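You operate a simulated robot arm through the tools that you are given. There is no shell and no other tool. Be economical: measure what you need, move in short steps, check, and stop when the job is done.

You are at the controls of a simulated two-armed robot. One attempt, no reset.

Task
Pick up the blue tag with one hand, pass it to the other hand and put it on the empties spot on the racking.

Only the result counts: the job must be done as asked and must still hold three seconds after the hand-in. Knocking over, shifting, dropping, spilling or breaking anything else fails it.

Robot
Two 7-joint arms with two-finger parallel grippers on one trunk, on a base that drives. Base frame: it is fixed to the floor where the robot stands at the start and does not move with it; the origin is under the middle of the robot, x ahead of it, y to its left, z up; the surface under the hand at the start is at about z = 0.86. Units: m, degrees, N and s.
The left shoulder is at the start at [0.07, 0.13, 1.243], the right one opposite. With the tool pointing down near the work surface each hand reaches from about 0.1 to 0.5 m from the robot's upright axis, wherever it stands, measured 20 degrees to its own side. Places, roughly: empties spot on the racking (22x24 cm) [1.64, 0.62, 1.26]. Payload 1.57 kg a hand.
The TCP of each hand is the grasp point between the finger pads, 0.03 m short of the fingertips. In the tool frame z runs along the fingers and y along their closing line. The gripper opens to 0.08 m. The fingers are 0.017 m wide and 0.012 m thick; the gripper's body (0.04 by 0.082 m) begins 0.08 m behind the TCP.
Orientation is that of the tool frame in the base frame, as [roll, pitch, yaw] about the fixed x, y, z axes, in that order (R = Rz(yaw) Ry(pitch) Rx(roll)). With the fingers straight down and closing along the base's y, the tool's x points along the base's -x, its y along +y and its z along -z.

Tools
- The arms move only by the tool jog_arm. It takes "left_rows", "right_rows" or both (then of equal length, played together; a hand with none holds still); each is one flat list of numbers, 7 for each row, row after row: the shift along the base's x, y, z in m, then the turn, a rotation vector about the base's x, y, z in degrees, then the gripper command, from -1 (fully open) to 1 (shut), values between in proportion. In form: [dx, dy, dz, ax, ay, az, fingers, dx, dy, dz, ax, ay, az, fingers, ...]. A call has 1 to 8 rows; each row shifts and turns the commanded pose from where the row before left it. A row lasts 0.2 s, in which the tool goes at most 0.05 m and 8.6 degrees; a call with a longer step from one row to the next is refused whole, and so is a gripper value outside its range. Where a pose cannot be reached the arm comes as near as it can. A force on the tool above 40 N (or 10 N above the force at the start of the call, whichever is more), or a blocked arm, ends the call early, and 0.2 s more pass. Each finger travels about 0.108 m/s and halts on what it meets, pressing with about 21 N; the grip force reading is that of the motor and also rises with nothing between the fingers. The clock runs only during rows and for 0.2 s after the last one: add rows that do not move to give the fingers time. It gives the time, the measured TCP pose, the force on the tool (base axes), the opening and the grip force at its end, in the units of the frame above (readings bear some noise), with the torque about the TCP (base axes, N m) and any sound that the robot's microphone picked up.
- Cameras (640 x 400 px; columns grow to the right, rows downward): "scene" is now at [0.1418, 0.006, 1.4825]; the picture's right is [0.07, -1.00, 0.00], its down [-0.47, -0.03, -0.88] and it looks along [0.88, 0.06, -0.48] (base axes); focal length 269 px, centre (320, 200). "left" rides on the left gripper at [0.072, 0.007, -0.122] in its tool frame; the picture's right is [-0.09, 1.00, 0.00], its down [-0.84, -0.08, -0.54] and it looks along [-0.54, -0.05, 0.84] (tool axes); focal length 238 px, centre (320, 200). "right" rides on the right gripper at [0.072, -0.007, -0.122] in its tool frame; the picture's right is [0.09, 1.00, 0.00], its down [-0.84, 0.08, -0.54] and it looks along [-0.54, 0.05, 0.84] (tool axes); focal length 238 px, centre (320, 200). There is no depth. A picture from a camera that has moved, and an enlarged one, comes with that camera's place and axes in the base frame and with its lens.
- camera(camera): a new picture of that camera. It takes no simulated time.
- slide_trunk(by): slides the trunk up (or, below 0, down) by that many m; the arms and the scene camera ride with it, the base frame stays. It gives what a move gives, with no picture.
- steer(legs): drives the robot by 1 to 6 legs, each [ahead, left, turn to the left] in m, m and degrees, along the robot's own axes; the way and the turn of a leg run together, so that a leg with both is an arc; at most 1.5 m and 180 degrees a leg. The arms and the cameras ride along, it lands a little off, and it stops where it bumps. It gives what a move gives.
- aim_head(pan, tilt): turns the head with the scene camera to pan (to the left, within 86 degrees either way) and tilt (down, from -29 to 69), counted from straight ahead of the robot. It gives what a move gives.
- enlarge(camera, box): a new picture of the part [left, top, right, bottom] of that camera's present view, enlarged. It takes no simulated time.
- finish_job(): hands the job in; it is judged then, once.

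Go step by step. Nothing tells you exact positions but the pictures and the camera data: compare them with the known pose of the tool, close in by small moves and look again before you grip or let go. The budget is 120 turns and 88 pictures, counting those below and the enlarged ones. Unless the task says otherwise, let go and move clear before handing in, and close with one line.

The tools are called as a command line: name --argument value ..., lists and objects as JSON in quotes. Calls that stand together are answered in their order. jog_arm: Moves the arms, as the interface text tells. Its arguments: {"type":"object","properties":{"left_rows":{"type":"array","items":{"type":"number"}},"right_rows":{"type":"array","items":{"type":"number"}}},"required":[]} The other tools are called the same way: slide_trunk (by) slides the trunk up or down; steer (legs) drives the base; aim_head (pan, tilt) turns the head that bears the scene camera; camera (camera) takes a picture; enlarge (camera, box) takes an enlarged picture of a part of a camera's view; finish_job () hands the job in.

At the start:

```text
t: 0.0
left_eef_pos: [0.3708, 0.1538, 1.2851]
left_orientation: [-179.9, 0.0, -179.8]
left_ft_force: [0.2, 0.7, -0.1]
left_torque: [-0.01, -0.03, -0.01]
left_finger_gap: 0.0798
left_grasp_force: 0.1
right_eef_pos: [0.3079, -0.1106, 1.3305]
right_orientation: [179.9, 0.0, 179.9]
right_ft_force: [0.5, -0.2, -0.5]
right_torque: [-0.01, -0.01, 0.0]
right_finger_gap: 0.0799
right_grasp_force: 0.2
trunk travel left (down, up): [-0.881, 0.059]
robot x, y, heading: [0.0002, -0.0009, 0.2]
head pan, tilt: [4.2, 28.4]
```

scene: 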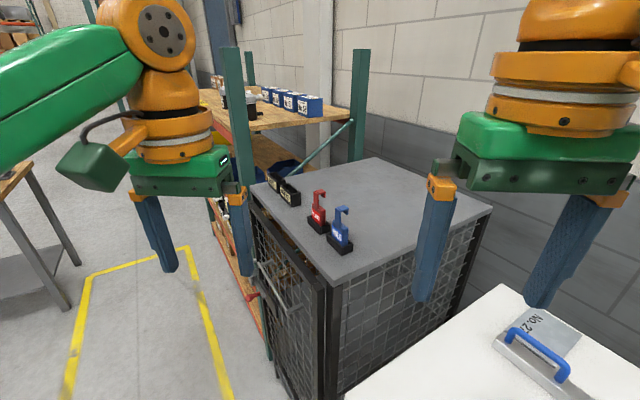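
right: 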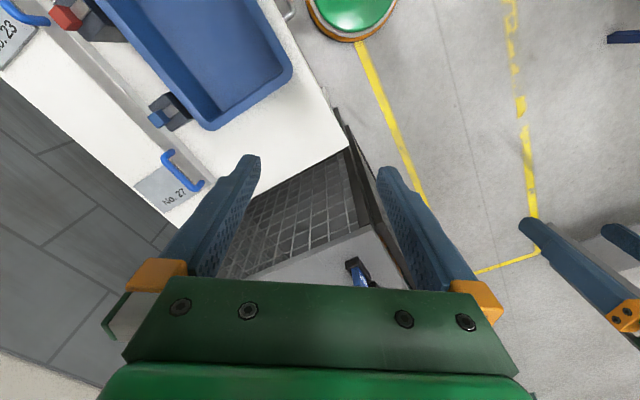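
left: 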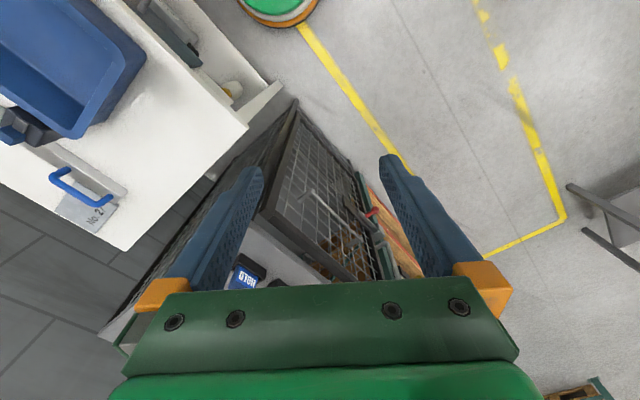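

I see a blue tag and a red tag standing on a grey cabinet ahead, with the racking shelf behind it to the left. I'll take closer looks at both.

enlarge --camera "scene" --box '[240, 150, 400, 250]'

enlarge --camera "scene" --box '[180, 50, 380, 175]'

```text
4.00 times, centred on (320, 200) of scene
camera zoom: at [0.1418, 0.006, 1.4825], right [0.07, -1.0, 0.0], down [-0.47, -0.03, -0.88], along [0.88, 0.06, -0.48], focal length 1078 px, centre (320, 200)
```

zoom: 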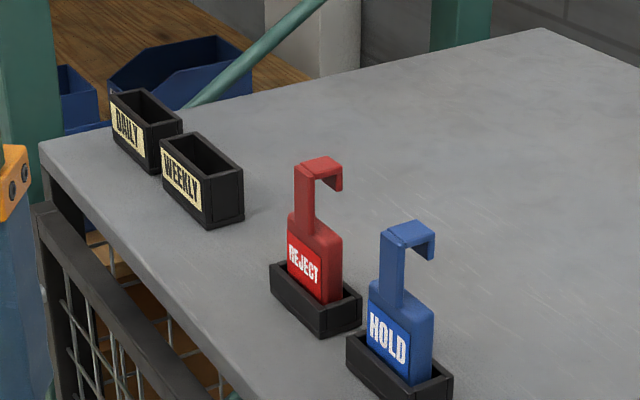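

```text
3.20 times, centred on (280, 112) of scene
camera zoom: at [0.1418, 0.006, 1.4825], right [0.07, -1.0, 0.0], down [-0.47, -0.03, -0.88], along [0.88, 0.06, -0.48], focal length 862 px, centre (448, 480)
```

zoom: 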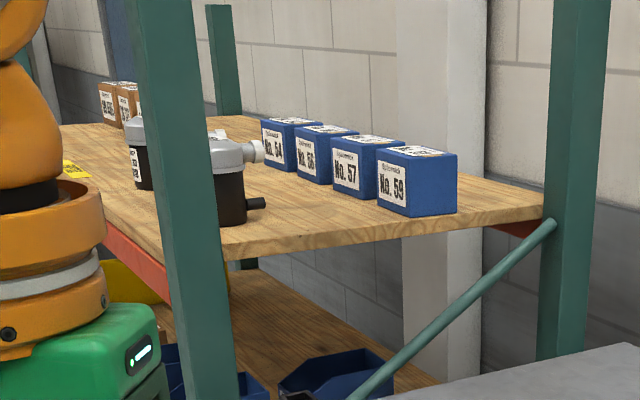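

The blue "HOLD" tag stands in a small black holder. Next I'll look toward the racking to find the empties spot.

aim_head --pan 30 --tilt 15

camera --camera "scene"

```text
t: 0.9
left_eef_pos: [0.3694, 0.1532, 1.2853]
left_orientation: [-180.0, 0.0, -180.0]
left_ft_force: [-0.2, -0.3, -0.7]
left_torque: [-0.02, 0.02, -0.04]
left_finger_gap: 0.0799
left_grasp_force: 0.1
right_eef_pos: [0.3093, -0.1116, 1.3298]
right_orientation: [179.9, 0.0, 179.9]
right_ft_force: [-0.8, -0.4, -0.4]
right_torque: [0.06, 0.03, -0.02]
right_finger_gap: 0.08
right_grasp_force: 0.1
trunk travel left (down, up): [-0.881, 0.059]
robot x, y, heading: [0.0003, 0.0005, -0.1]
head pan, tilt: [30.0, 15.0]
```

```text
82 pictures are left
camera scene: at [0.1319, 0.046, 1.5042], right [0.5, -0.87, 0.0], down [-0.22, -0.13, -0.97], along [0.84, 0.48, -0.26], focal length 269 px, centre (320, 200)
```

scene: 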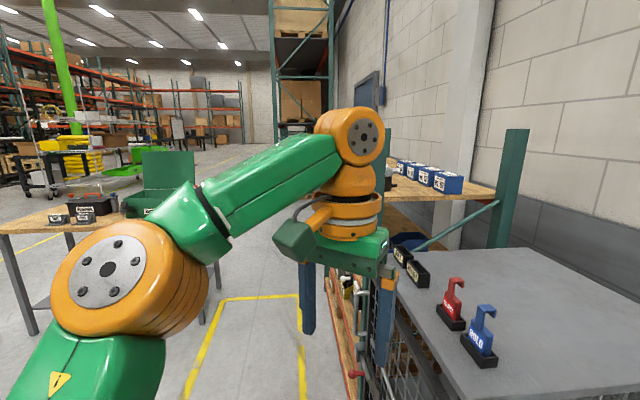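

The tag stands at about (0.65, 0.0) with the cabinet top near z 1.08, and the cabinet and racking line runs at about 35° to my heading. I'll raise the trunk, drive into the aisle and turn to face the cabinet squarely.

slide_trunk --by 0.055

steer --legs '[[0.2, 0.26, 0], [0.17, 0.11, 0], [0, 0, -55]]'

aim_head --pan 0 --tilt 40

camera --camera "scene"

camera --camera "right"

camera --camera "left"

```text
t: 1.9
left_eef_pos: [0.3704, 0.1537, 1.3418]
left_orientation: [-179.9, 0.0, -180.0]
left_ft_force: [0.1, 0.2, -1.8]
left_torque: [-0.01, 0.02, -0.01]
left_finger_gap: 0.0798
left_grasp_force: 0.0
right_eef_pos: [0.3075, -0.1112, 1.386]
right_orientation: [179.8, 0.0, 179.8]
right_ft_force: [0.2, 0.5, -0.1]
right_torque: [0.03, 0.02, 0.01]
right_finger_gap: 0.08
right_grasp_force: 0.0
trunk travel left (down, up): [-0.936, 0.004]
robot x, y, heading: [-0.001, -0.0007, 0.1]
head pan, tilt: [30.0, 15.0]
```

```text
t: 7.8
left_eef_pos: [0.7055, 0.1521, 1.3407]
left_orientation: [-179.9, -0.1, 123.8]
left_ft_force: [0.3, 0.0, -0.7]
left_torque: [0.03, -0.03, 0.0]
left_finger_gap: 0.0801
left_grasp_force: 0.2
right_eef_pos: [0.4504, 0.0554, 1.3856]
right_orientation: [-180.0, 0.0, 123.6]
right_ft_force: [-0.1, -0.4, -0.2]
right_torque: [0.0, -0.01, 0.01]
right_finger_gap: 0.0798
right_grasp_force: 0.0
trunk travel left (down, up): [-0.936, 0.004]
robot x, y, heading: [0.3707, 0.3714, -56.4]
head pan, tilt: [30.0, 15.0]
```

```text
t: 8.7
left_eef_pos: [0.7041, 0.1521, 1.3409]
left_orientation: [-179.7, -0.1, 123.8]
left_ft_force: [-0.1, -0.2, -0.3]
left_torque: [0.02, 0.03, 0.0]
left_finger_gap: 0.0802
left_grasp_force: 0.1
right_eef_pos: [0.4503, 0.0557, 1.3851]
right_orientation: [179.9, 0.0, 123.6]
right_ft_force: [-0.1, 0.1, 0.1]
right_torque: [-0.01, -0.01, 0.0]
right_finger_gap: 0.0802
right_grasp_force: 0.0
trunk travel left (down, up): [-0.936, 0.004]
robot x, y, heading: [0.3687, 0.3709, -56.5]
head pan, tilt: [0.0, 40.0]
```

```text
81 pictures are left
camera scene: at [0.4477, 0.261, 1.5197], right [-0.83, -0.56, 0.0], down [-0.36, 0.53, -0.77], along [0.43, -0.64, -0.64], focal length 269 px, centre (320, 200)
```

scene: 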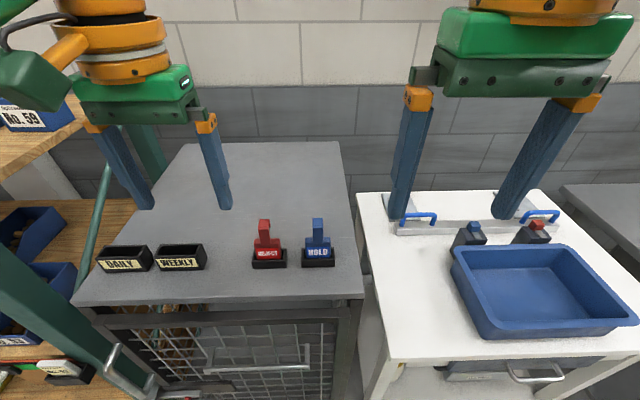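

```text
80 pictures are left
camera right: at [0.4053, 0.111, 1.5062], right [0.78, 0.63, 0.0], down [0.53, -0.65, 0.54], along [0.34, -0.42, -0.84], focal length 238 px, centre (320, 200)
```

right: 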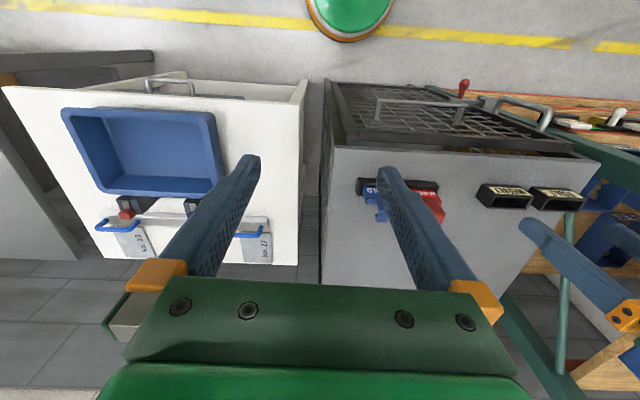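

```text
79 pictures are left
camera left: at [0.6711, 0.2151, 1.4623], right [0.88, 0.48, 0.0], down [0.4, -0.74, 0.54], along [0.26, -0.48, -0.84], focal length 238 px, centre (320, 200)
```

left: 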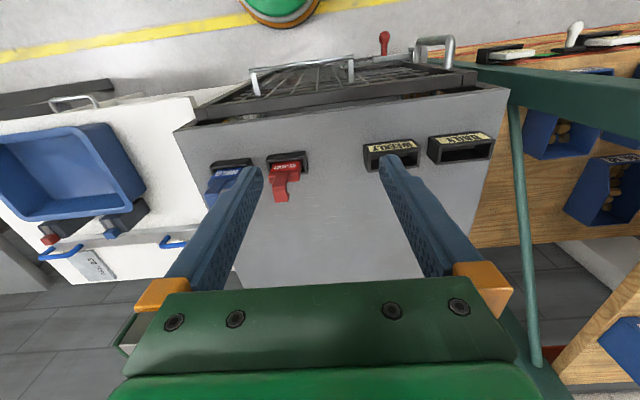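

The cabinet is now square in front of me, with the blue tag nearly straight ahead. I'll enlarge to see its shape.

enlarge --camera "scene" --box '[240, 200, 368, 280]'

enlarge --camera "left" --box '[180, 130, 340, 230]'

```text
5.00 times, centred on (304, 240) of scene
camera zoom: at [0.4477, 0.261, 1.5197], right [-0.83, -0.56, 0.0], down [-0.36, 0.53, -0.77], along [0.43, -0.64, -0.64], focal length 1347 px, centre (400, 0)
```

zoom: 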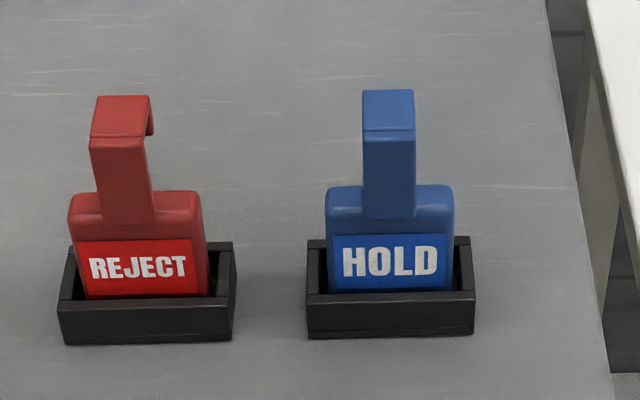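

```text
4.00 times, centred on (260, 180) of left
camera zoom: at [0.6711, 0.2151, 1.4623], right [0.88, 0.48, 0.0], down [0.4, -0.74, 0.54], along [0.26, -0.48, -0.84], focal length 953 px, centre (560, 280)
```

zoom: 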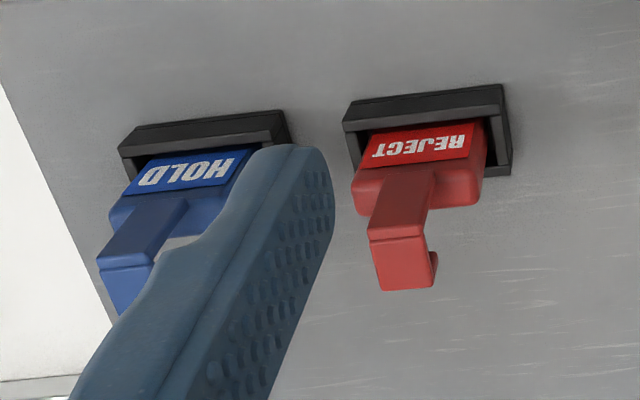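

The tag has a body about 4.3 cm wide, a stem about 1.7 cm wide and a hook running backward. The stem top is near (0.632, -0.006, 1.202), about 0.46 m ahead of me. I'll shift slightly ahead and left, then bring the right hand above the stem.

steer --legs '[[0.03, 0.06, 0]]'

enlarge --camera "scene" --box '[240, 180, 432, 300]'

```text
t: 9.7
left_eef_pos: [0.7594, 0.159, 1.344]
left_orientation: [179.6, 0.2, 123.8]
left_ft_force: [-0.3, 0.4, 0.9]
left_torque: [-0.01, -0.08, -0.01]
left_finger_gap: 0.08
left_grasp_force: 0.2
right_eef_pos: [0.504, 0.0617, 1.3856]
right_orientation: [179.3, 0.3, 123.6]
right_ft_force: [-1.0, -0.3, 0.8]
right_torque: [-0.03, -0.08, 0.0]
right_finger_gap: 0.0801
right_grasp_force: 0.0
trunk travel left (down, up): [-0.936, 0.004]
robot x, y, heading: [0.4387, 0.3821, -56.3]
head pan, tilt: [0.0, 40.0]
```

```text
3.33 times, centred on (336, 240) of scene
camera zoom: at [0.5, 0.2673, 1.5202], right [-0.83, -0.55, -0.01], down [-0.35, 0.54, -0.77], along [0.43, -0.64, -0.64], focal length 898 px, centre (267, 67)
```

zoom: 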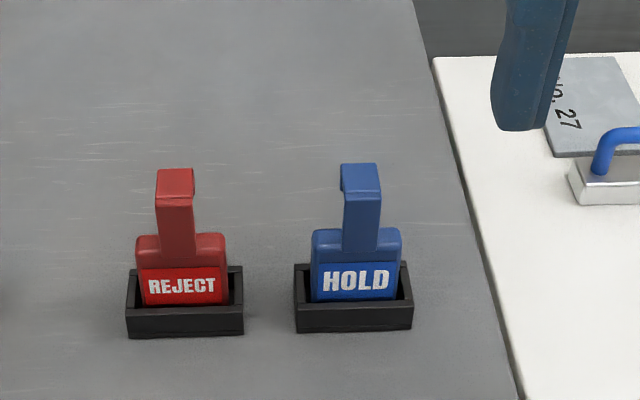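

Re-measured, the stem is still at about (0.632, -0.007). I'll move the right hand over it and stop above to check.

jog_arm --right_rows '[0.032, -0.0172, 0, 0, 0, 0, -1, 0.032, -0.0172, 0, 0, 0, 0, -1, 0.032, -0.0172, 0, 0, 0, 0, -1, 0.032, -0.0172, 0, 0, 0, 0, -1, 0, 0, -0.04, 0, 0, 0, -1, 0, 0, -0.04, 0, 0, 0, -1, 0, 0, -0.04, 0, 0, 0, -1]'

camera --camera "right"

camera --camera "scene"

```text
t: 11.3
left_eef_pos: [0.7718, 0.158, 1.3402]
left_orientation: [-179.9, -0.1, 123.7]
left_ft_force: [-0.4, -0.4, 0.8]
left_torque: [0.03, 0.04, 0.03]
left_finger_gap: 0.08
left_grasp_force: 0.1
right_eef_pos: [0.5843, 0.0313, 1.2341]
right_orientation: [179.8, 0.2, 123.7]
right_ft_force: [-0.2, 0.6, -1.0]
right_torque: [0.0, 0.03, 0.03]
right_finger_gap: 0.0799
right_grasp_force: 0.1
right hand out of reach, approached as far as the arm can: row 2, 3, 4
trunk travel left (down, up): [-0.936, 0.004]
robot x, y, heading: [0.4376, 0.3748, -56.2]
head pan, tilt: [0.0, 40.0]
```

```text
75 pictures are left
camera right: at [0.5386, 0.0871, 1.3551], right [0.78, 0.63, 0.0], down [0.53, -0.65, 0.54], along [0.34, -0.42, -0.84], focal length 238 px, centre (320, 200)
```

right: 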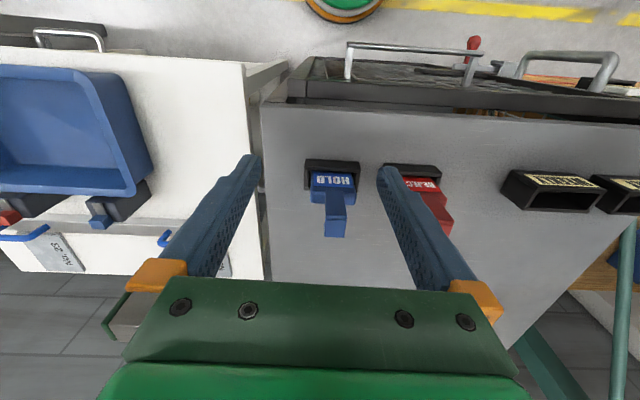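

```text
74 pictures are left
camera scene: at [0.514, 0.2671, 1.5195], right [-0.83, -0.55, 0.0], down [-0.36, 0.54, -0.77], along [0.42, -0.64, -0.64], focal length 269 px, centre (320, 200)
```

scene: 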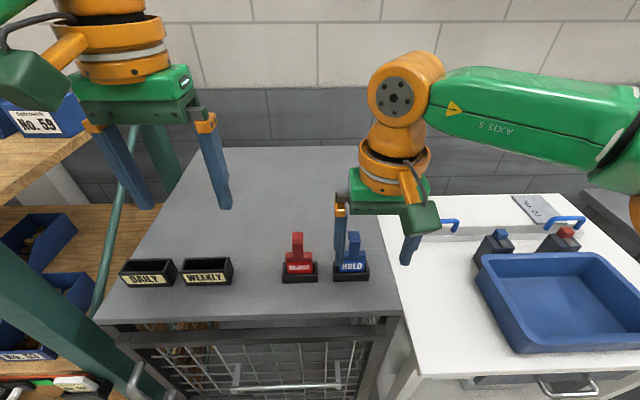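

The right hand stopped short of the tag, limited by reach. I'll zoom in to re-measure before closing the distance.

enlarge --camera "scene" --box '[280, 200, 440, 300]'

enlarge --camera "right" --box '[240, 130, 400, 250]'

```text
4.00 times, centred on (360, 250) of scene
camera zoom: at [0.514, 0.2671, 1.5195], right [-0.83, -0.55, 0.0], down [-0.36, 0.54, -0.77], along [0.42, -0.64, -0.64], focal length 1078 px, centre (160, 0)
```

zoom: 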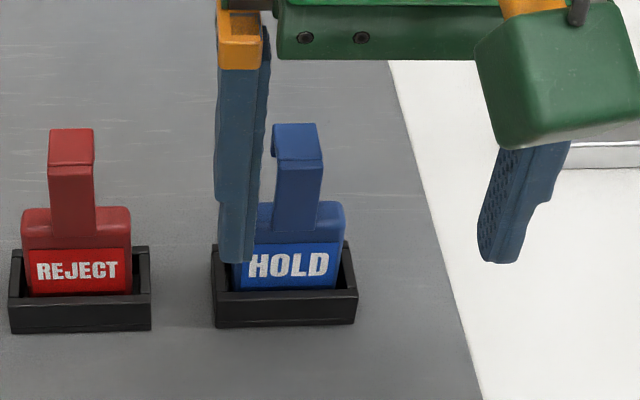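

```text
3.33 times, centred on (320, 190) of right
camera zoom: at [0.5386, 0.0871, 1.3551], right [0.78, 0.63, 0.0], down [0.53, -0.65, 0.54], along [0.34, -0.42, -0.84], focal length 794 px, centre (320, 233)
```

zoom: 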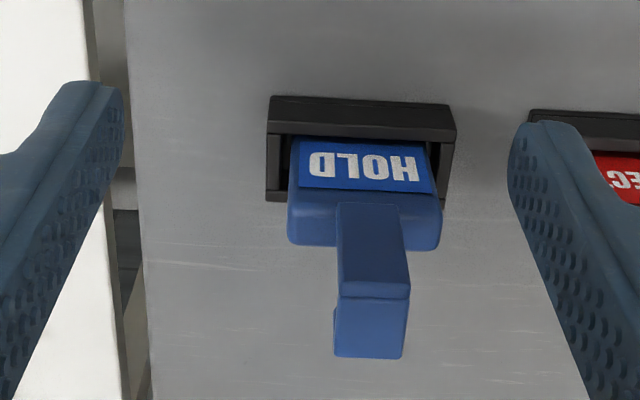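

The stem's top centre is at about (0.629, -0.005, 1.202), so the hand needs about 5.5 cm ahead and 1.7 cm left. I'll raise slightly first, then move.

jog_arm --right_rows '[0, 0, 0.025, 0, 0, 0, -1, 0.0225, -0.018, 0, 0, 0, 0, -1, 0.0225, -0.018, 0, 0, 0, 0, -1]'

```text
t: 12.1
left_eef_pos: [0.7742, 0.1595, 1.3401]
left_orientation: [-179.8, -0.2, 123.8]
left_ft_force: [0.5, 0.7, 1.3]
left_torque: [0.01, 0.02, -0.03]
left_finger_gap: 0.0798
left_grasp_force: 0.0
right_eef_pos: [0.6323, -0.0074, 1.2605]
right_orientation: [-179.9, -0.1, 123.7]
right_ft_force: [0.4, 0.1, -0.8]
right_torque: [0.0, 0.02, 0.01]
right_finger_gap: 0.0797
right_grasp_force: 0.1
trunk travel left (down, up): [-0.936, 0.004]
robot x, y, heading: [0.4387, 0.3843, -56.4]
head pan, tilt: [0.0, 40.0]
```

It reached. I'll check the alignment from both views.

enlarge --camera "right" --box '[220, 130, 420, 255]'

enlarge --camera "scene" --box '[280, 180, 440, 280]'

enlarge --camera "left" --box '[100, 130, 340, 280]'

```text
3.20 times, centred on (320, 192) of right
camera zoom: at [0.5875, 0.0487, 1.3819], right [0.78, 0.63, 0.0], down [0.53, -0.65, 0.54], along [0.34, -0.42, -0.84], focal length 763 px, centre (320, 224)
```

zoom: 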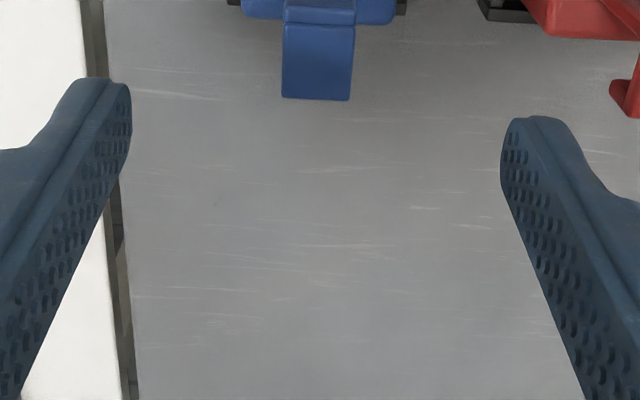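

```text
4.00 times, centred on (360, 230) of scene
camera zoom: at [0.5175, 0.2681, 1.5194], right [-0.83, -0.56, 0.0], down [-0.36, 0.54, -0.76], along [0.42, -0.64, -0.64], focal length 1078 px, centre (160, 80)
```

zoom: 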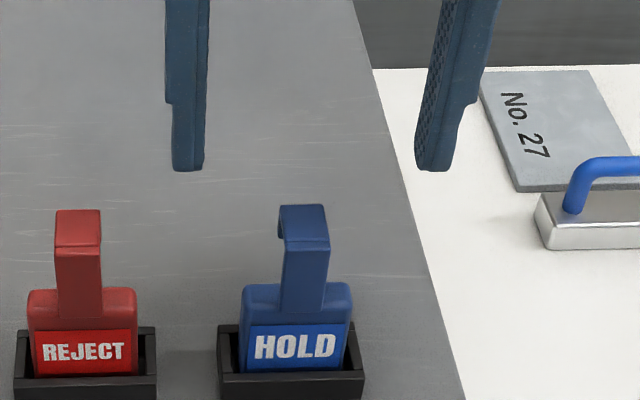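

```text
2.67 times, centred on (220, 205) of left
camera zoom: at [0.7408, 0.2224, 1.4613], right [0.88, 0.48, 0.0], down [0.4, -0.74, 0.54], along [0.25, -0.48, -0.84], focal length 636 px, centre (587, 187)
```

zoom: 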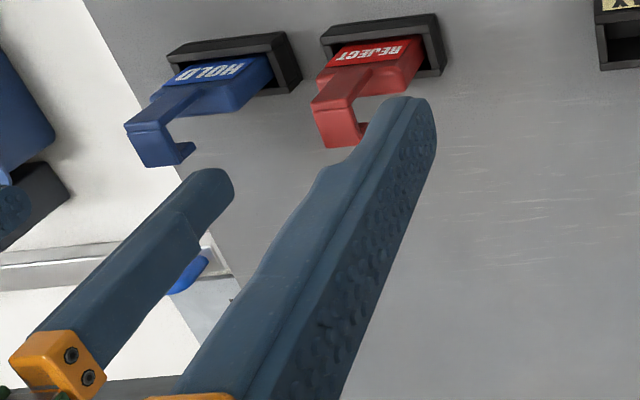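

The hand is centred on the stem to within a few millimetres. I'll descend so the fingertips straddle the stem just above the body.

jog_arm --right_rows '[-0.0015, 0.0015, -0.025, 0, 0, 0, -1, 0, 0, -0.026, 0, 0, 0, -1, 0, 0, 0, 0, 0, 0, -1]'

enlarge --camera "scene" --box '[280, 180, 440, 280]'

enlarge --camera "left" --box '[100, 130, 340, 280]'

```text
t: 12.9
left_eef_pos: [0.7711, 0.1609, 1.3418]
left_orientation: [-179.9, -0.2, 123.8]
left_ft_force: [-0.3, 0.5, 0.9]
left_torque: [-0.04, -0.01, 0.0]
left_finger_gap: 0.08
left_grasp_force: 0.0
right_eef_pos: [0.6285, -0.0045, 1.2106]
right_orientation: [180.0, 0.1, 123.6]
right_ft_force: [0.4, -0.3, -0.4]
right_torque: [0.0, 0.02, 0.02]
right_finger_gap: 0.0803
right_grasp_force: 0.1
trunk travel left (down, up): [-0.936, 0.004]
robot x, y, heading: [0.4356, 0.3824, -56.3]
head pan, tilt: [0.0, 40.0]
```

```text
4.00 times, centred on (360, 230) of scene
camera zoom: at [0.5146, 0.2694, 1.5196], right [-0.83, -0.56, 0.0], down [-0.36, 0.53, -0.77], along [0.42, -0.64, -0.64], focal length 1078 px, centre (160, 80)
```

zoom: 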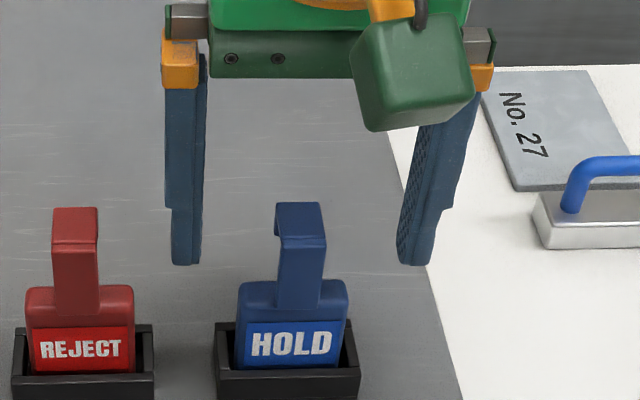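

```text
2.67 times, centred on (220, 205) of left
camera zoom: at [0.738, 0.2236, 1.4621], right [0.88, 0.48, 0.0], down [0.4, -0.74, 0.54], along [0.26, -0.48, -0.84], focal length 636 px, centre (587, 187)
```

zoom: 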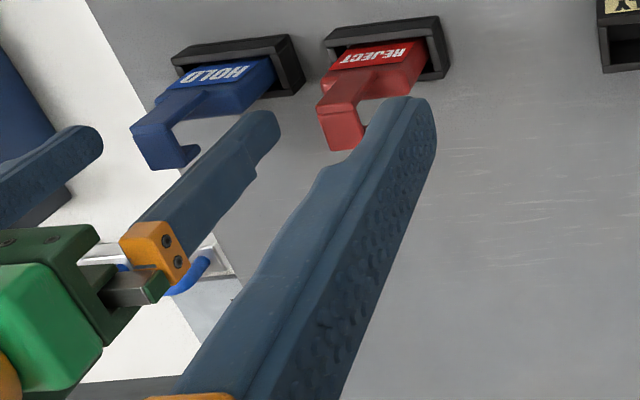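

The fingers straddle the stem symmetrically. I'll lower 6 mm and close.

jog_arm --right_rows '[0, 0, -0.006, 0, 0, 0, -1, 0, 0, 0, 0, 0, 0, 0, 0, 0, 0, 0, 0, 0, 0.5, 0, 0, 0, 0, 0, 0, 1, 0, 0, 0, 0, 0, 0, 1, 0, 0, 0, 0, 0, 0, 1]'

enlarge --camera "scene" --box '[280, 180, 440, 280]'

enlarge --camera "left" --box '[100, 130, 340, 280]'

```text
t: 14.3
left_eef_pos: [0.7704, 0.1584, 1.3403]
left_orientation: [-179.9, -0.1, 123.8]
left_ft_force: [-0.8, 0.2, -0.4]
left_torque: [0.0, 0.0, -0.02]
left_finger_gap: 0.08
left_grasp_force: 0.1
right_eef_pos: [0.6279, -0.0041, 1.2053]
right_orientation: [179.9, 0.0, 123.6]
right_ft_force: [-0.4, 0.8, 0.0]
right_torque: [-0.02, 0.0, 0.01]
right_finger_gap: 0.0174
right_grasp_force: 21.3
trunk travel left (down, up): [-0.936, 0.004]
robot x, y, heading: [0.4355, 0.3806, -56.4]
head pan, tilt: [0.0, 40.0]
```

```text
4.00 times, centred on (360, 230) of scene
camera zoom: at [0.5137, 0.2689, 1.5196], right [-0.83, -0.56, 0.0], down [-0.36, 0.53, -0.77], along [0.42, -0.64, -0.64], focal length 1078 px, centre (160, 80)
```

zoom: 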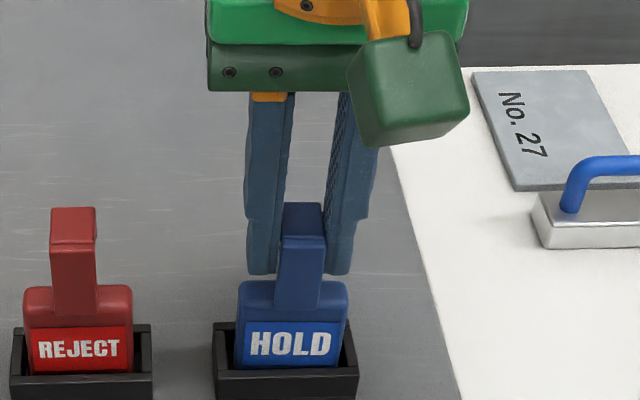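

```text
2.67 times, centred on (220, 205) of left
camera zoom: at [0.7371, 0.2232, 1.4623], right [0.88, 0.48, 0.0], down [0.4, -0.74, 0.54], along [0.26, -0.48, -0.84], focal length 636 px, centre (587, 187)
```

zoom: 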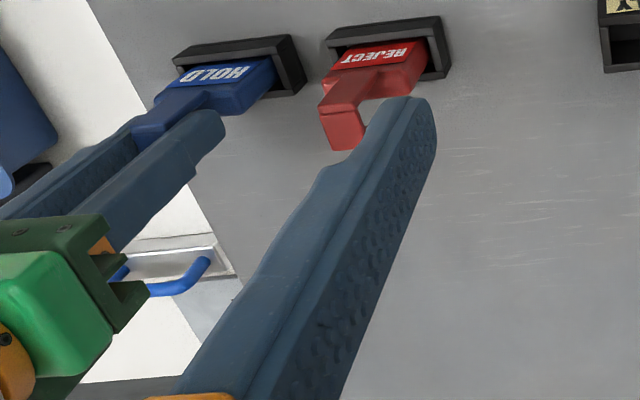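

The stem is gripped at a gap of 17.4 mm with no side force. I'll lift straight up slowly and check.

jog_arm --right_rows '[0, 0, 0.012, 0, 0, 0, 1, 0, 0, 0.015, 0, 0, 0, 1, 0, 0, 0.02, 0, 0, 0, 1, 0, 0, 0.02, 0, 0, 0, 1]'

camera --camera "scene"

```text
t: 15.3
left_eef_pos: [0.7716, 0.1599, 1.34]
left_orientation: [-179.8, -0.1, 123.8]
left_ft_force: [0.8, 0.2, -0.4]
left_torque: [-0.02, 0.01, 0.02]
left_finger_gap: 0.08
left_grasp_force: 0.0
right_eef_pos: [0.6281, -0.0036, 1.273]
right_orientation: [179.9, 0.1, 123.7]
right_ft_force: [-0.2, -0.1, 0.3]
right_torque: [-0.01, 0.0, 0.01]
right_finger_gap: 0.0172
right_grasp_force: 21.1
trunk travel left (down, up): [-0.936, 0.004]
robot x, y, heading: [0.4376, 0.3817, -56.2]
head pan, tilt: [0.0, 40.0]
```

```text
64 pictures are left
camera scene: at [0.5141, 0.2698, 1.5197], right [-0.83, -0.56, 0.0], down [-0.36, 0.53, -0.77], along [0.42, -0.64, -0.64], focal length 269 px, centre (320, 200)
```

scene: 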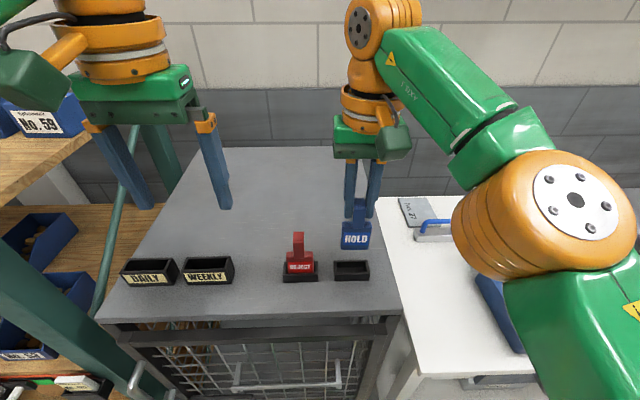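

The tag is out of its holder and hanging freely from the right hand. I'll back into the open aisle before the handover.

steer --legs '[[-0.25, 0, 0]]'

camera --camera "scene"

```text
t: 17.1
left_eef_pos: [0.6337, 0.3634, 1.3391]
left_orientation: [-180.0, -0.3, 123.5]
left_ft_force: [0.2, -1.2, 0.0]
left_torque: [0.06, 0.03, 0.0]
left_finger_gap: 0.0801
left_grasp_force: 0.0
right_eef_pos: [0.49, 0.2, 1.2707]
right_orientation: [179.9, -0.2, 123.3]
right_ft_force: [-0.5, -1.0, -0.6]
right_torque: [0.03, -0.01, 0.05]
right_finger_gap: 0.0174
right_grasp_force: 20.6
trunk travel left (down, up): [-0.936, 0.004]
robot x, y, heading: [0.2999, 0.5881, -56.6]
head pan, tilt: [0.0, 40.0]
```

```text
63 pictures are left
camera scene: at [0.377, 0.4734, 1.5191], right [-0.83, -0.55, 0.0], down [-0.36, 0.54, -0.76], along [0.42, -0.64, -0.65], focal length 269 px, centre (320, 200)
```

scene: 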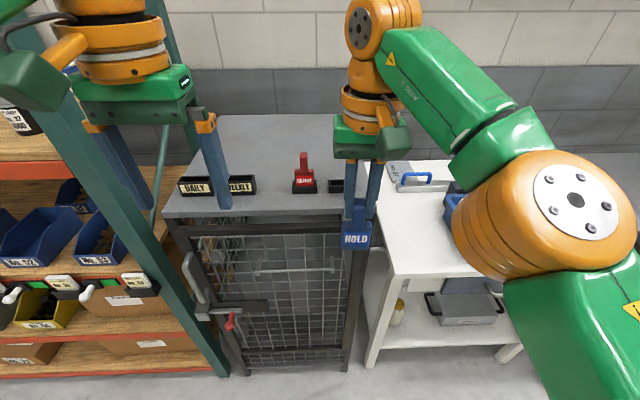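

All is clear behind. For the handover I'll tilt the right hand 45° so the tag points down-left, and yaw the left hand -90° so its fingers close along the tag's thickness.

jog_arm --left_rows '[0, 0, 0, 0, 0, -8.2, -1, 0, 0, 0, 0, 0, -8.2, -1, 0, 0, 0, 0, 0, -8.2, -1, 0, 0, 0, 0, 0, -8.2, -1, 0, 0, 0, 0, 0, -8.2, -1, 0, 0, 0, 0, 0, -8.2, -1, 0, 0, 0, 0, 0, -8.2, -1, 0, 0, 0, 0, 0, -8.2, -1]' --right_rows '[-0.00625, 0.00945, 0, 4.14, -6.26, 0, 1, -0.00625, 0.00945, 0, 4.14, -6.26, 0, 1, -0.00625, 0.00945, 0, 4.14, -6.26, 0, 1, -0.00625, 0.00945, 0, 4.14, -6.26, 0, 1, -0.00625, 0.00945, 0, 4.14, -6.26, 0, 1, -0.00625, 0.00945, 0, 4.14, -6.26, 0, 1, 0, 0, 0, 0, 0, 0, 1, 0, 0, 0, 0, 0, 0, 1]'

camera --camera "scene"

```text
t: 18.9
left_eef_pos: [0.632, 0.367, 1.3415]
left_orientation: [-179.9, 0.0, 57.8]
left_ft_force: [-0.4, -0.1, 0.7]
left_torque: [0.02, -0.01, 0.03]
left_finger_gap: 0.0798
left_grasp_force: 0.1
right_eef_pos: [0.4501, 0.2605, 1.272]
right_orientation: [134.8, -0.1, 123.4]
right_ft_force: [-0.1, -0.3, -0.2]
right_torque: [-0.03, 0.02, -0.01]
right_finger_gap: 0.0171
right_grasp_force: 20.5
trunk travel left (down, up): [-0.936, 0.004]
robot x, y, heading: [0.2973, 0.5905, -56.8]
head pan, tilt: [0.0, 40.0]
```

```text
62 pictures are left
camera scene: at [0.3744, 0.4782, 1.5196], right [-0.83, -0.55, 0.0], down [-0.35, 0.54, -0.77], along [0.42, -0.64, -0.64], focal length 269 px, centre (320, 200)
```

scene: 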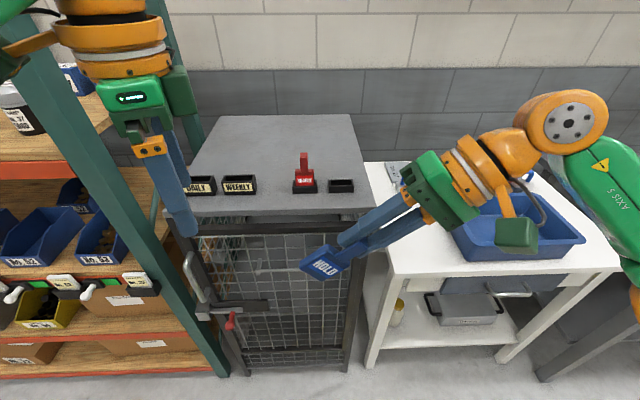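

The tag is now tilted as planned. Next I'll finish the left hand's yaw and tilt it to stand off at the upper left of the tag body.

jog_arm --left_rows '[-0.0108, -0.0054, -0.005, 0, 0, -8.1, -1, -0.0108, -0.0054, -0.005, 0, 0, -8.1, -1, -0.0108, -0.0054, -0.005, 0, 0, -8.1, -1, -0.0108, -0.0054, -0.005, -4.6, 7.0, 0, -1, -0.0108, -0.0054, -0.005, -4.6, 7.0, 0, -1, -0.0108, -0.0054, -0.005, -4.6, 7.0, 0, -1, -0.0108, -0.0054, -0.005, -4.6, 7.0, 0, -1, -0.0108, -0.0054, -0.005, -4.6, 7.0, 0, -1]'

camera --camera "scene"

camera --camera "left"

```text
t: 20.7
left_eef_pos: [0.545, 0.3247, 1.2998]
left_orientation: [-179.6, 42.0, 33.8]
left_ft_force: [0.5, -0.1, 0.3]
left_torque: [-0.03, 0.05, -0.03]
left_finger_gap: 0.0802
left_grasp_force: 0.0
right_eef_pos: [0.4509, 0.2603, 1.2705]
right_orientation: [134.9, -0.2, 123.2]
right_ft_force: [0.1, -0.2, 0.4]
right_torque: [0.0, 0.02, 0.0]
right_finger_gap: 0.0176
right_grasp_force: 20.9
trunk travel left (down, up): [-0.936, 0.004]
robot x, y, heading: [0.2955, 0.5948, -56.6]
head pan, tilt: [0.0, 40.0]
```

```text
61 pictures are left
camera scene: at [0.3749, 0.4783, 1.5196], right [-0.83, -0.55, 0.0], down [-0.35, 0.54, -0.77], along [0.42, -0.64, -0.64], focal length 269 px, centre (320, 200)
```

scene: 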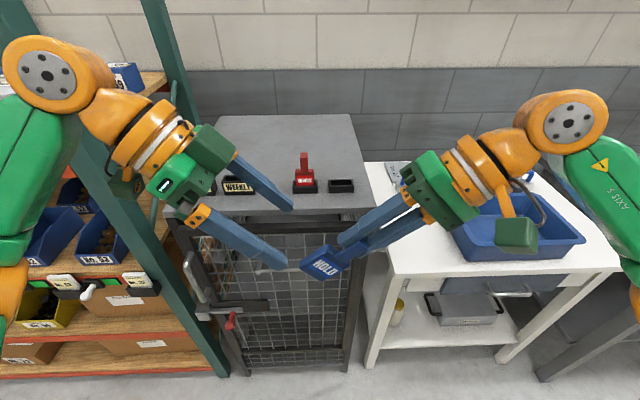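

```text
60 pictures are left
camera left: at [0.6619, 0.3935, 1.3425], right [0.49, -0.87, 0.06], down [-0.26, -0.08, 0.96], along [-0.83, -0.49, -0.26], focal length 238 px, centre (320, 200)
```

left: 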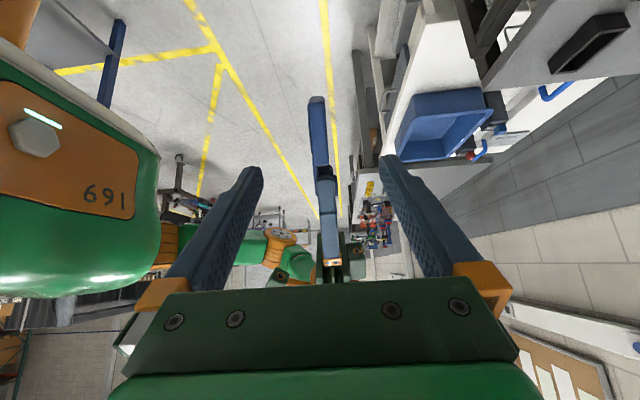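

The left fingers straddle the tag body edge-on, at standoff. I'll zoom in to check centring.

enlarge --camera "left" --box '[240, 80, 400, 180]'

enlarge --camera "scene" --box '[200, 180, 400, 305]'

```text
4.00 times, centred on (320, 130) of left
camera zoom: at [0.6619, 0.3935, 1.3425], right [0.49, -0.87, 0.06], down [-0.26, -0.08, 0.96], along [-0.83, -0.49, -0.26], focal length 953 px, centre (320, 480)
```

zoom: 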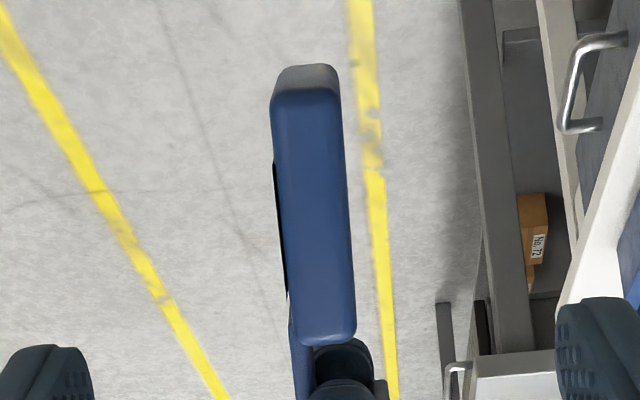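

```text
3.20 times, centred on (300, 242) of scene
camera zoom: at [0.3749, 0.4783, 1.5196], right [-0.83, -0.55, 0.0], down [-0.35, 0.54, -0.77], along [0.42, -0.64, -0.64], focal length 862 px, centre (384, 64)
```

zoom: 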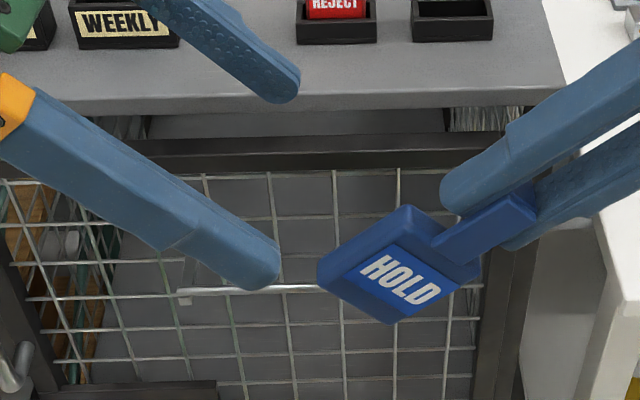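

The body centre lies about 7 cm from the right TCP along the tag, and the left hand is centred to within 2 mm. I'll move the left hand in along its approach, still open.

jog_arm --left_rows '[-0.01185, -0.0077, -0.01745, -1.65, 2.5, 0, -1, -0.01185, -0.0077, -0.01745, 0, 0, 0, -1, -0.01185, -0.0077, -0.01745, 0, 0, 0, -1, -0.01185, -0.0077, -0.01745, 0, 0, 0, -1, 0, 0, 0, 0, 0, 0, -1]'

enlarge --camera "scene" --box '[200, 180, 400, 305]'

enlarge --camera "left" --box '[220, 80, 420, 205]'

enlarge --camera "right" --box '[220, 100, 420, 225]'

```text
t: 21.9
left_eef_pos: [0.498, 0.2928, 1.2317]
left_orientation: [-179.6, 44.7, 33.7]
left_ft_force: [0.7, 0.0, 0.1]
left_torque: [0.01, -0.03, 0.0]
left_finger_gap: 0.0802
left_grasp_force: 0.0
right_eef_pos: [0.4499, 0.2606, 1.2716]
right_orientation: [134.9, -0.1, 123.4]
right_ft_force: [-0.2, 0.4, 0.5]
right_torque: [-0.05, 0.02, 0.03]
right_finger_gap: 0.0172
right_grasp_force: 20.8
trunk travel left (down, up): [-0.936, 0.004]
robot x, y, heading: [0.2945, 0.5934, -56.5]
head pan, tilt: [0.0, 40.0]
```

```text
3.20 times, centred on (300, 242) of scene
camera zoom: at [0.374, 0.4781, 1.5196], right [-0.83, -0.55, 0.0], down [-0.35, 0.54, -0.77], along [0.42, -0.64, -0.64], focal length 862 px, centre (384, 64)
```

zoom: 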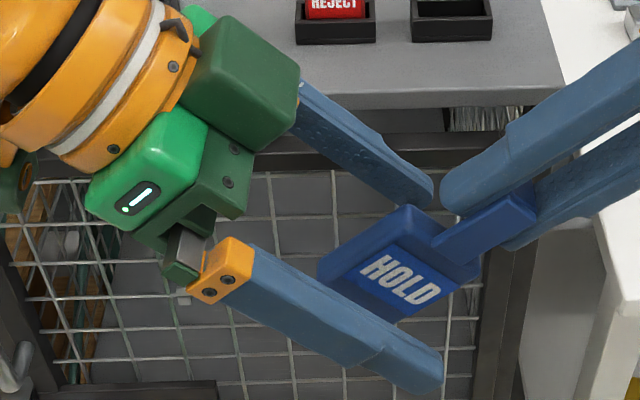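

```text
3.20 times, centred on (320, 142) of left
camera zoom: at [0.616, 0.3624, 1.2668], right [0.49, -0.87, 0.06], down [-0.22, -0.06, 0.97], along [-0.84, -0.49, -0.22], focal length 763 px, centre (320, 384)
```

zoom: 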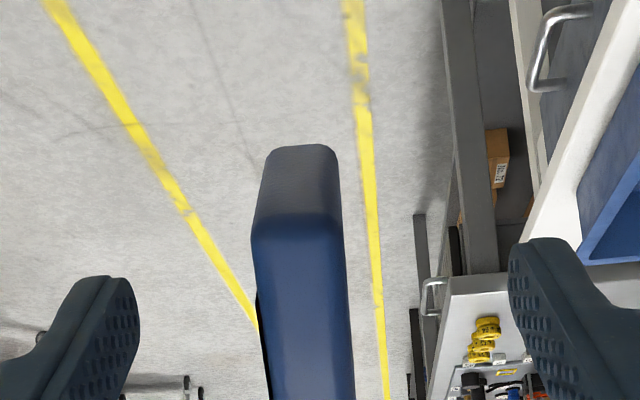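

```text
3.20 times, centred on (320, 162) of right
camera zoom: at [0.3348, 0.2699, 1.3518], right [0.54, 0.46, 0.71], down [0.18, -0.88, 0.44], along [0.82, -0.1, -0.56], focal length 763 px, centre (320, 320)
```

zoom: 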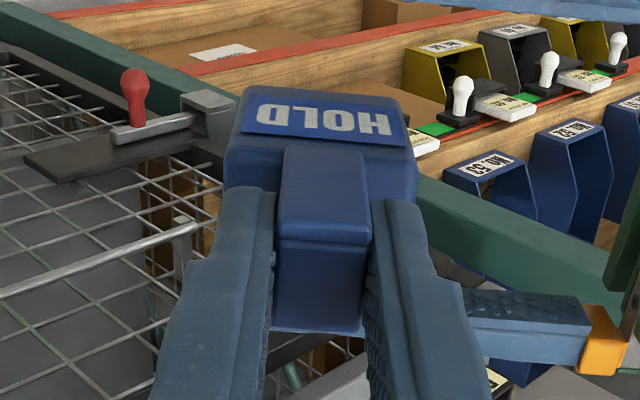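

The left fingers straddle the middle of the body and clear the right fingers and the hook. I'll make a 2 mm correction and close the left hand.

jog_arm --left_rows '[-0.0011, 0.0017, 0, 0, 0, 0, -1, 0, 0, 0, 0, 0, 0, 0, 0, 0, 0, 0, 0, 0, 0.5, 0, 0, 0, 0, 0, 0, 1, 0, 0, 0, 0, 0, 0, 1, 0, 0, 0, 0, 0, 0, 1]'

enlarge --camera "scene" --box '[200, 180, 400, 305]'

enlarge --camera "right" --box '[220, 100, 420, 225]'

```text
t: 23.3
left_eef_pos: [0.4969, 0.2948, 1.2319]
left_orientation: [-179.5, 44.8, 33.7]
left_ft_force: [3.5, -6.0, -1.0]
left_torque: [-0.03, -0.11, 0.07]
left_finger_gap: 0.0145
left_grasp_force: 20.3
right_eef_pos: [0.45, 0.259, 1.2711]
right_orientation: [134.8, 0.0, 123.4]
right_ft_force: [-3.0, 5.9, 0.3]
right_torque: [0.3, 0.17, 0.36]
right_finger_gap: 0.0175
right_grasp_force: 21.1
trunk travel left (down, up): [-0.936, 0.004]
robot x, y, heading: [0.2978, 0.5915, -56.4]
head pan, tilt: [0.0, 40.0]
```

```text
3.20 times, centred on (300, 242) of scene
camera zoom: at [0.3739, 0.4781, 1.5196], right [-0.83, -0.55, 0.0], down [-0.35, 0.54, -0.77], along [0.42, -0.64, -0.64], focal length 862 px, centre (384, 64)
```

zoom: 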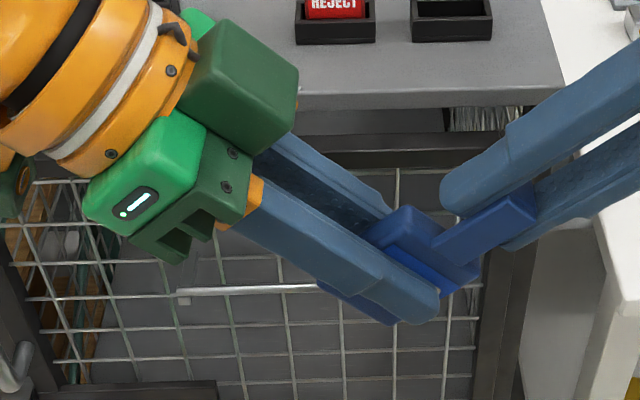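

```text
3.20 times, centred on (320, 162) of right
camera zoom: at [0.3347, 0.27, 1.3518], right [0.54, 0.46, 0.71], down [0.19, -0.88, 0.44], along [0.82, -0.1, -0.56], focal length 763 px, centre (320, 320)
```

zoom: 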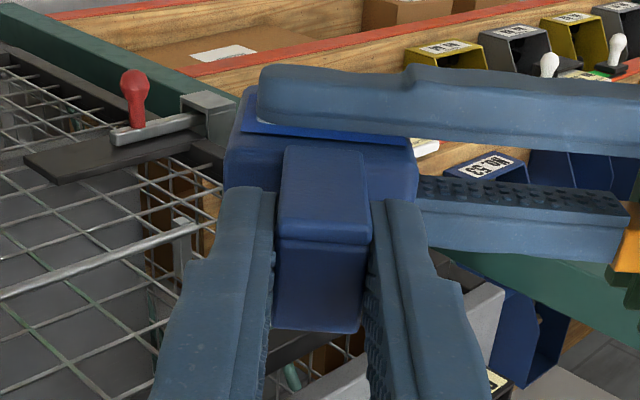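

The left hand holds the body at a 14.5 mm gap with full grip force. I'll open the right hand and withdraw it along its own axis.

jog_arm --right_rows '[0, 0, 0, 0, 0, 0, 0.2, 0, 0, 0, 0, 0, 0, -0.2, 0, 0, 0, 0, 0, 0, -0.2, -0.0118, -0.0078, 0.0141, 0, 0, 0, -0.2, -0.0177, -0.0117, 0.0212, 0, 0, 0, -0.2, -0.0177, -0.0117, 0.0212, 0, 0, 0, -0.2, -0.0177, -0.0117, 0.0212, 0, 0, 0, -0.2, -0.0177, -0.0117, 0.0212, 0, 0, 0, -0.2]'

camera --camera "scene"

camera --camera "right"

```text
t: 25.1
left_eef_pos: [0.4963, 0.2946, 1.2319]
left_orientation: [-179.7, 44.8, 33.7]
left_ft_force: [0.0, -0.1, 0.4]
left_torque: [-0.05, -0.04, 0.01]
left_finger_gap: 0.0139
left_grasp_force: 21.5
right_eef_pos: [0.3647, 0.2045, 1.3724]
right_orientation: [135.0, 0.1, 123.4]
right_ft_force: [0.0, -0.9, 0.1]
right_torque: [0.0, 0.0, 0.0]
right_finger_gap: 0.0481
right_grasp_force: 0.0
trunk travel left (down, up): [-0.936, 0.004]
robot x, y, heading: [0.3008, 0.5894, -56.6]
head pan, tilt: [0.0, 40.0]
```

```text
52 pictures are left
camera scene: at [0.3728, 0.4786, 1.5197], right [-0.83, -0.55, 0.0], down [-0.35, 0.54, -0.77], along [0.42, -0.64, -0.64], focal length 269 px, centre (320, 200)
```

scene: 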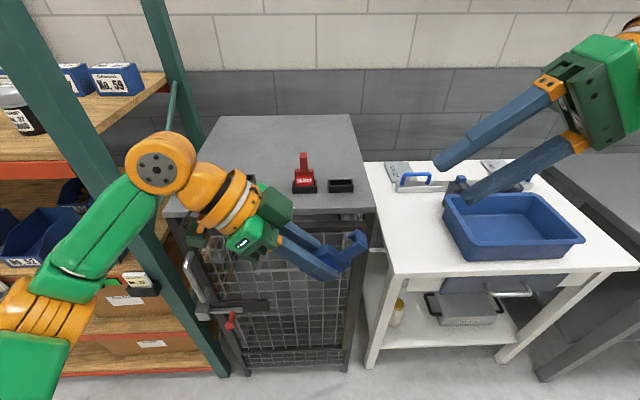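

```text
51 pictures are left
camera right: at [0.2502, 0.2143, 1.4528], right [0.54, 0.46, 0.71], down [0.18, -0.88, 0.44], along [0.82, -0.1, -0.56], focal length 238 px, centre (320, 200)
```

right: 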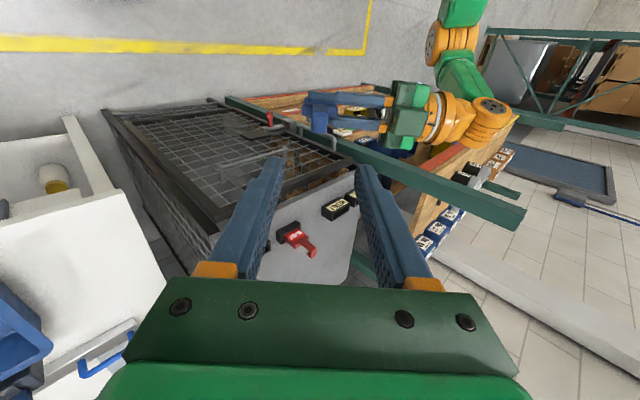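

The handover worked. I'll level the left hand with the tool down, raise it, and pull the right hand back out of the way.

jog_arm --left_rows '[0, 0, 0.02, 4.14, -6.26, 0, 1, 0, 0, 0.02, 4.14, -6.26, 0, 1, 0, 0, 0.02, 4.14, -6.26, 0, 1, 0, 0, 0.02, 4.14, -6.26, 0, 1, 0, 0, 0.02, 4.14, -6.26, 0, 1, 0, 0, 0.02, 4.14, -6.26, 0, 1]' --right_rows '[-0.0138, 0.0209, 0, -4.14, 6.26, 0, -1, -0.0138, 0.0209, 0, -4.14, 6.26, 0, -1, -0.0138, 0.0209, 0, -4.14, 6.26, 0, -1, -0.0138, 0.0209, 0, -4.14, 6.26, 0, -1, -0.0138, 0.0209, 0, -4.14, 6.26, 0, -1, -0.0138, 0.0209, 0, -4.14, 6.26, 0, -1]'

aim_head --pan 40 --tilt 25

camera --camera "scene"

```text
t: 26.5
left_eef_pos: [0.4927, 0.2981, 1.333]
left_orientation: [-178.5, 4.3, 33.3]
left_ft_force: [0.3, -0.2, 0.2]
left_torque: [-0.01, -0.03, 0.01]
left_finger_gap: 0.0143
left_grasp_force: 20.7
left hand out of reach, approached as far as the arm can: row 6
right_eef_pos: [0.2827, 0.3329, 1.3709]
right_orientation: [-180.0, 0.1, 123.3]
right_ft_force: [0.1, -0.6, 0.0]
right_torque: [-0.08, -0.02, -0.01]
right_finger_gap: 0.0802
right_grasp_force: 0.2
trunk travel left (down, up): [-0.936, 0.004]
robot x, y, heading: [0.2977, 0.5929, -56.7]
head pan, tilt: [0.0, 40.0]
```

```text
t: 27.6
left_eef_pos: [0.4936, 0.2965, 1.3319]
left_orientation: [-178.3, 4.3, 33.5]
left_ft_force: [-0.3, 0.6, -0.4]
left_torque: [0.0, -0.04, -0.04]
left_finger_gap: 0.0143
left_grasp_force: 20.5
right_eef_pos: [0.2853, 0.3295, 1.3709]
right_orientation: [179.9, -0.1, 123.3]
right_ft_force: [-0.2, 0.4, -0.3]
right_torque: [-0.04, -0.03, -0.02]
right_finger_gap: 0.0798
right_grasp_force: 0.2
trunk travel left (down, up): [-0.936, 0.004]
robot x, y, heading: [0.3005, 0.5935, -56.6]
head pan, tilt: [40.0, 25.0]
```

```text
50 pictures are left
camera scene: at [0.4154, 0.5222, 1.5429], right [-0.29, -0.96, 0.0], down [-0.41, 0.12, -0.91], along [0.87, -0.26, -0.42], focal length 269 px, centre (320, 200)
```

scene: 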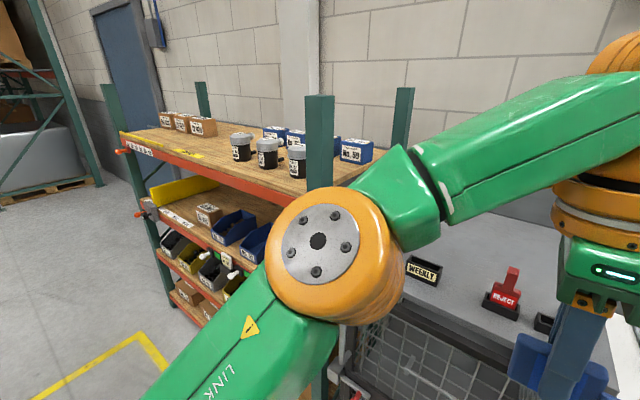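

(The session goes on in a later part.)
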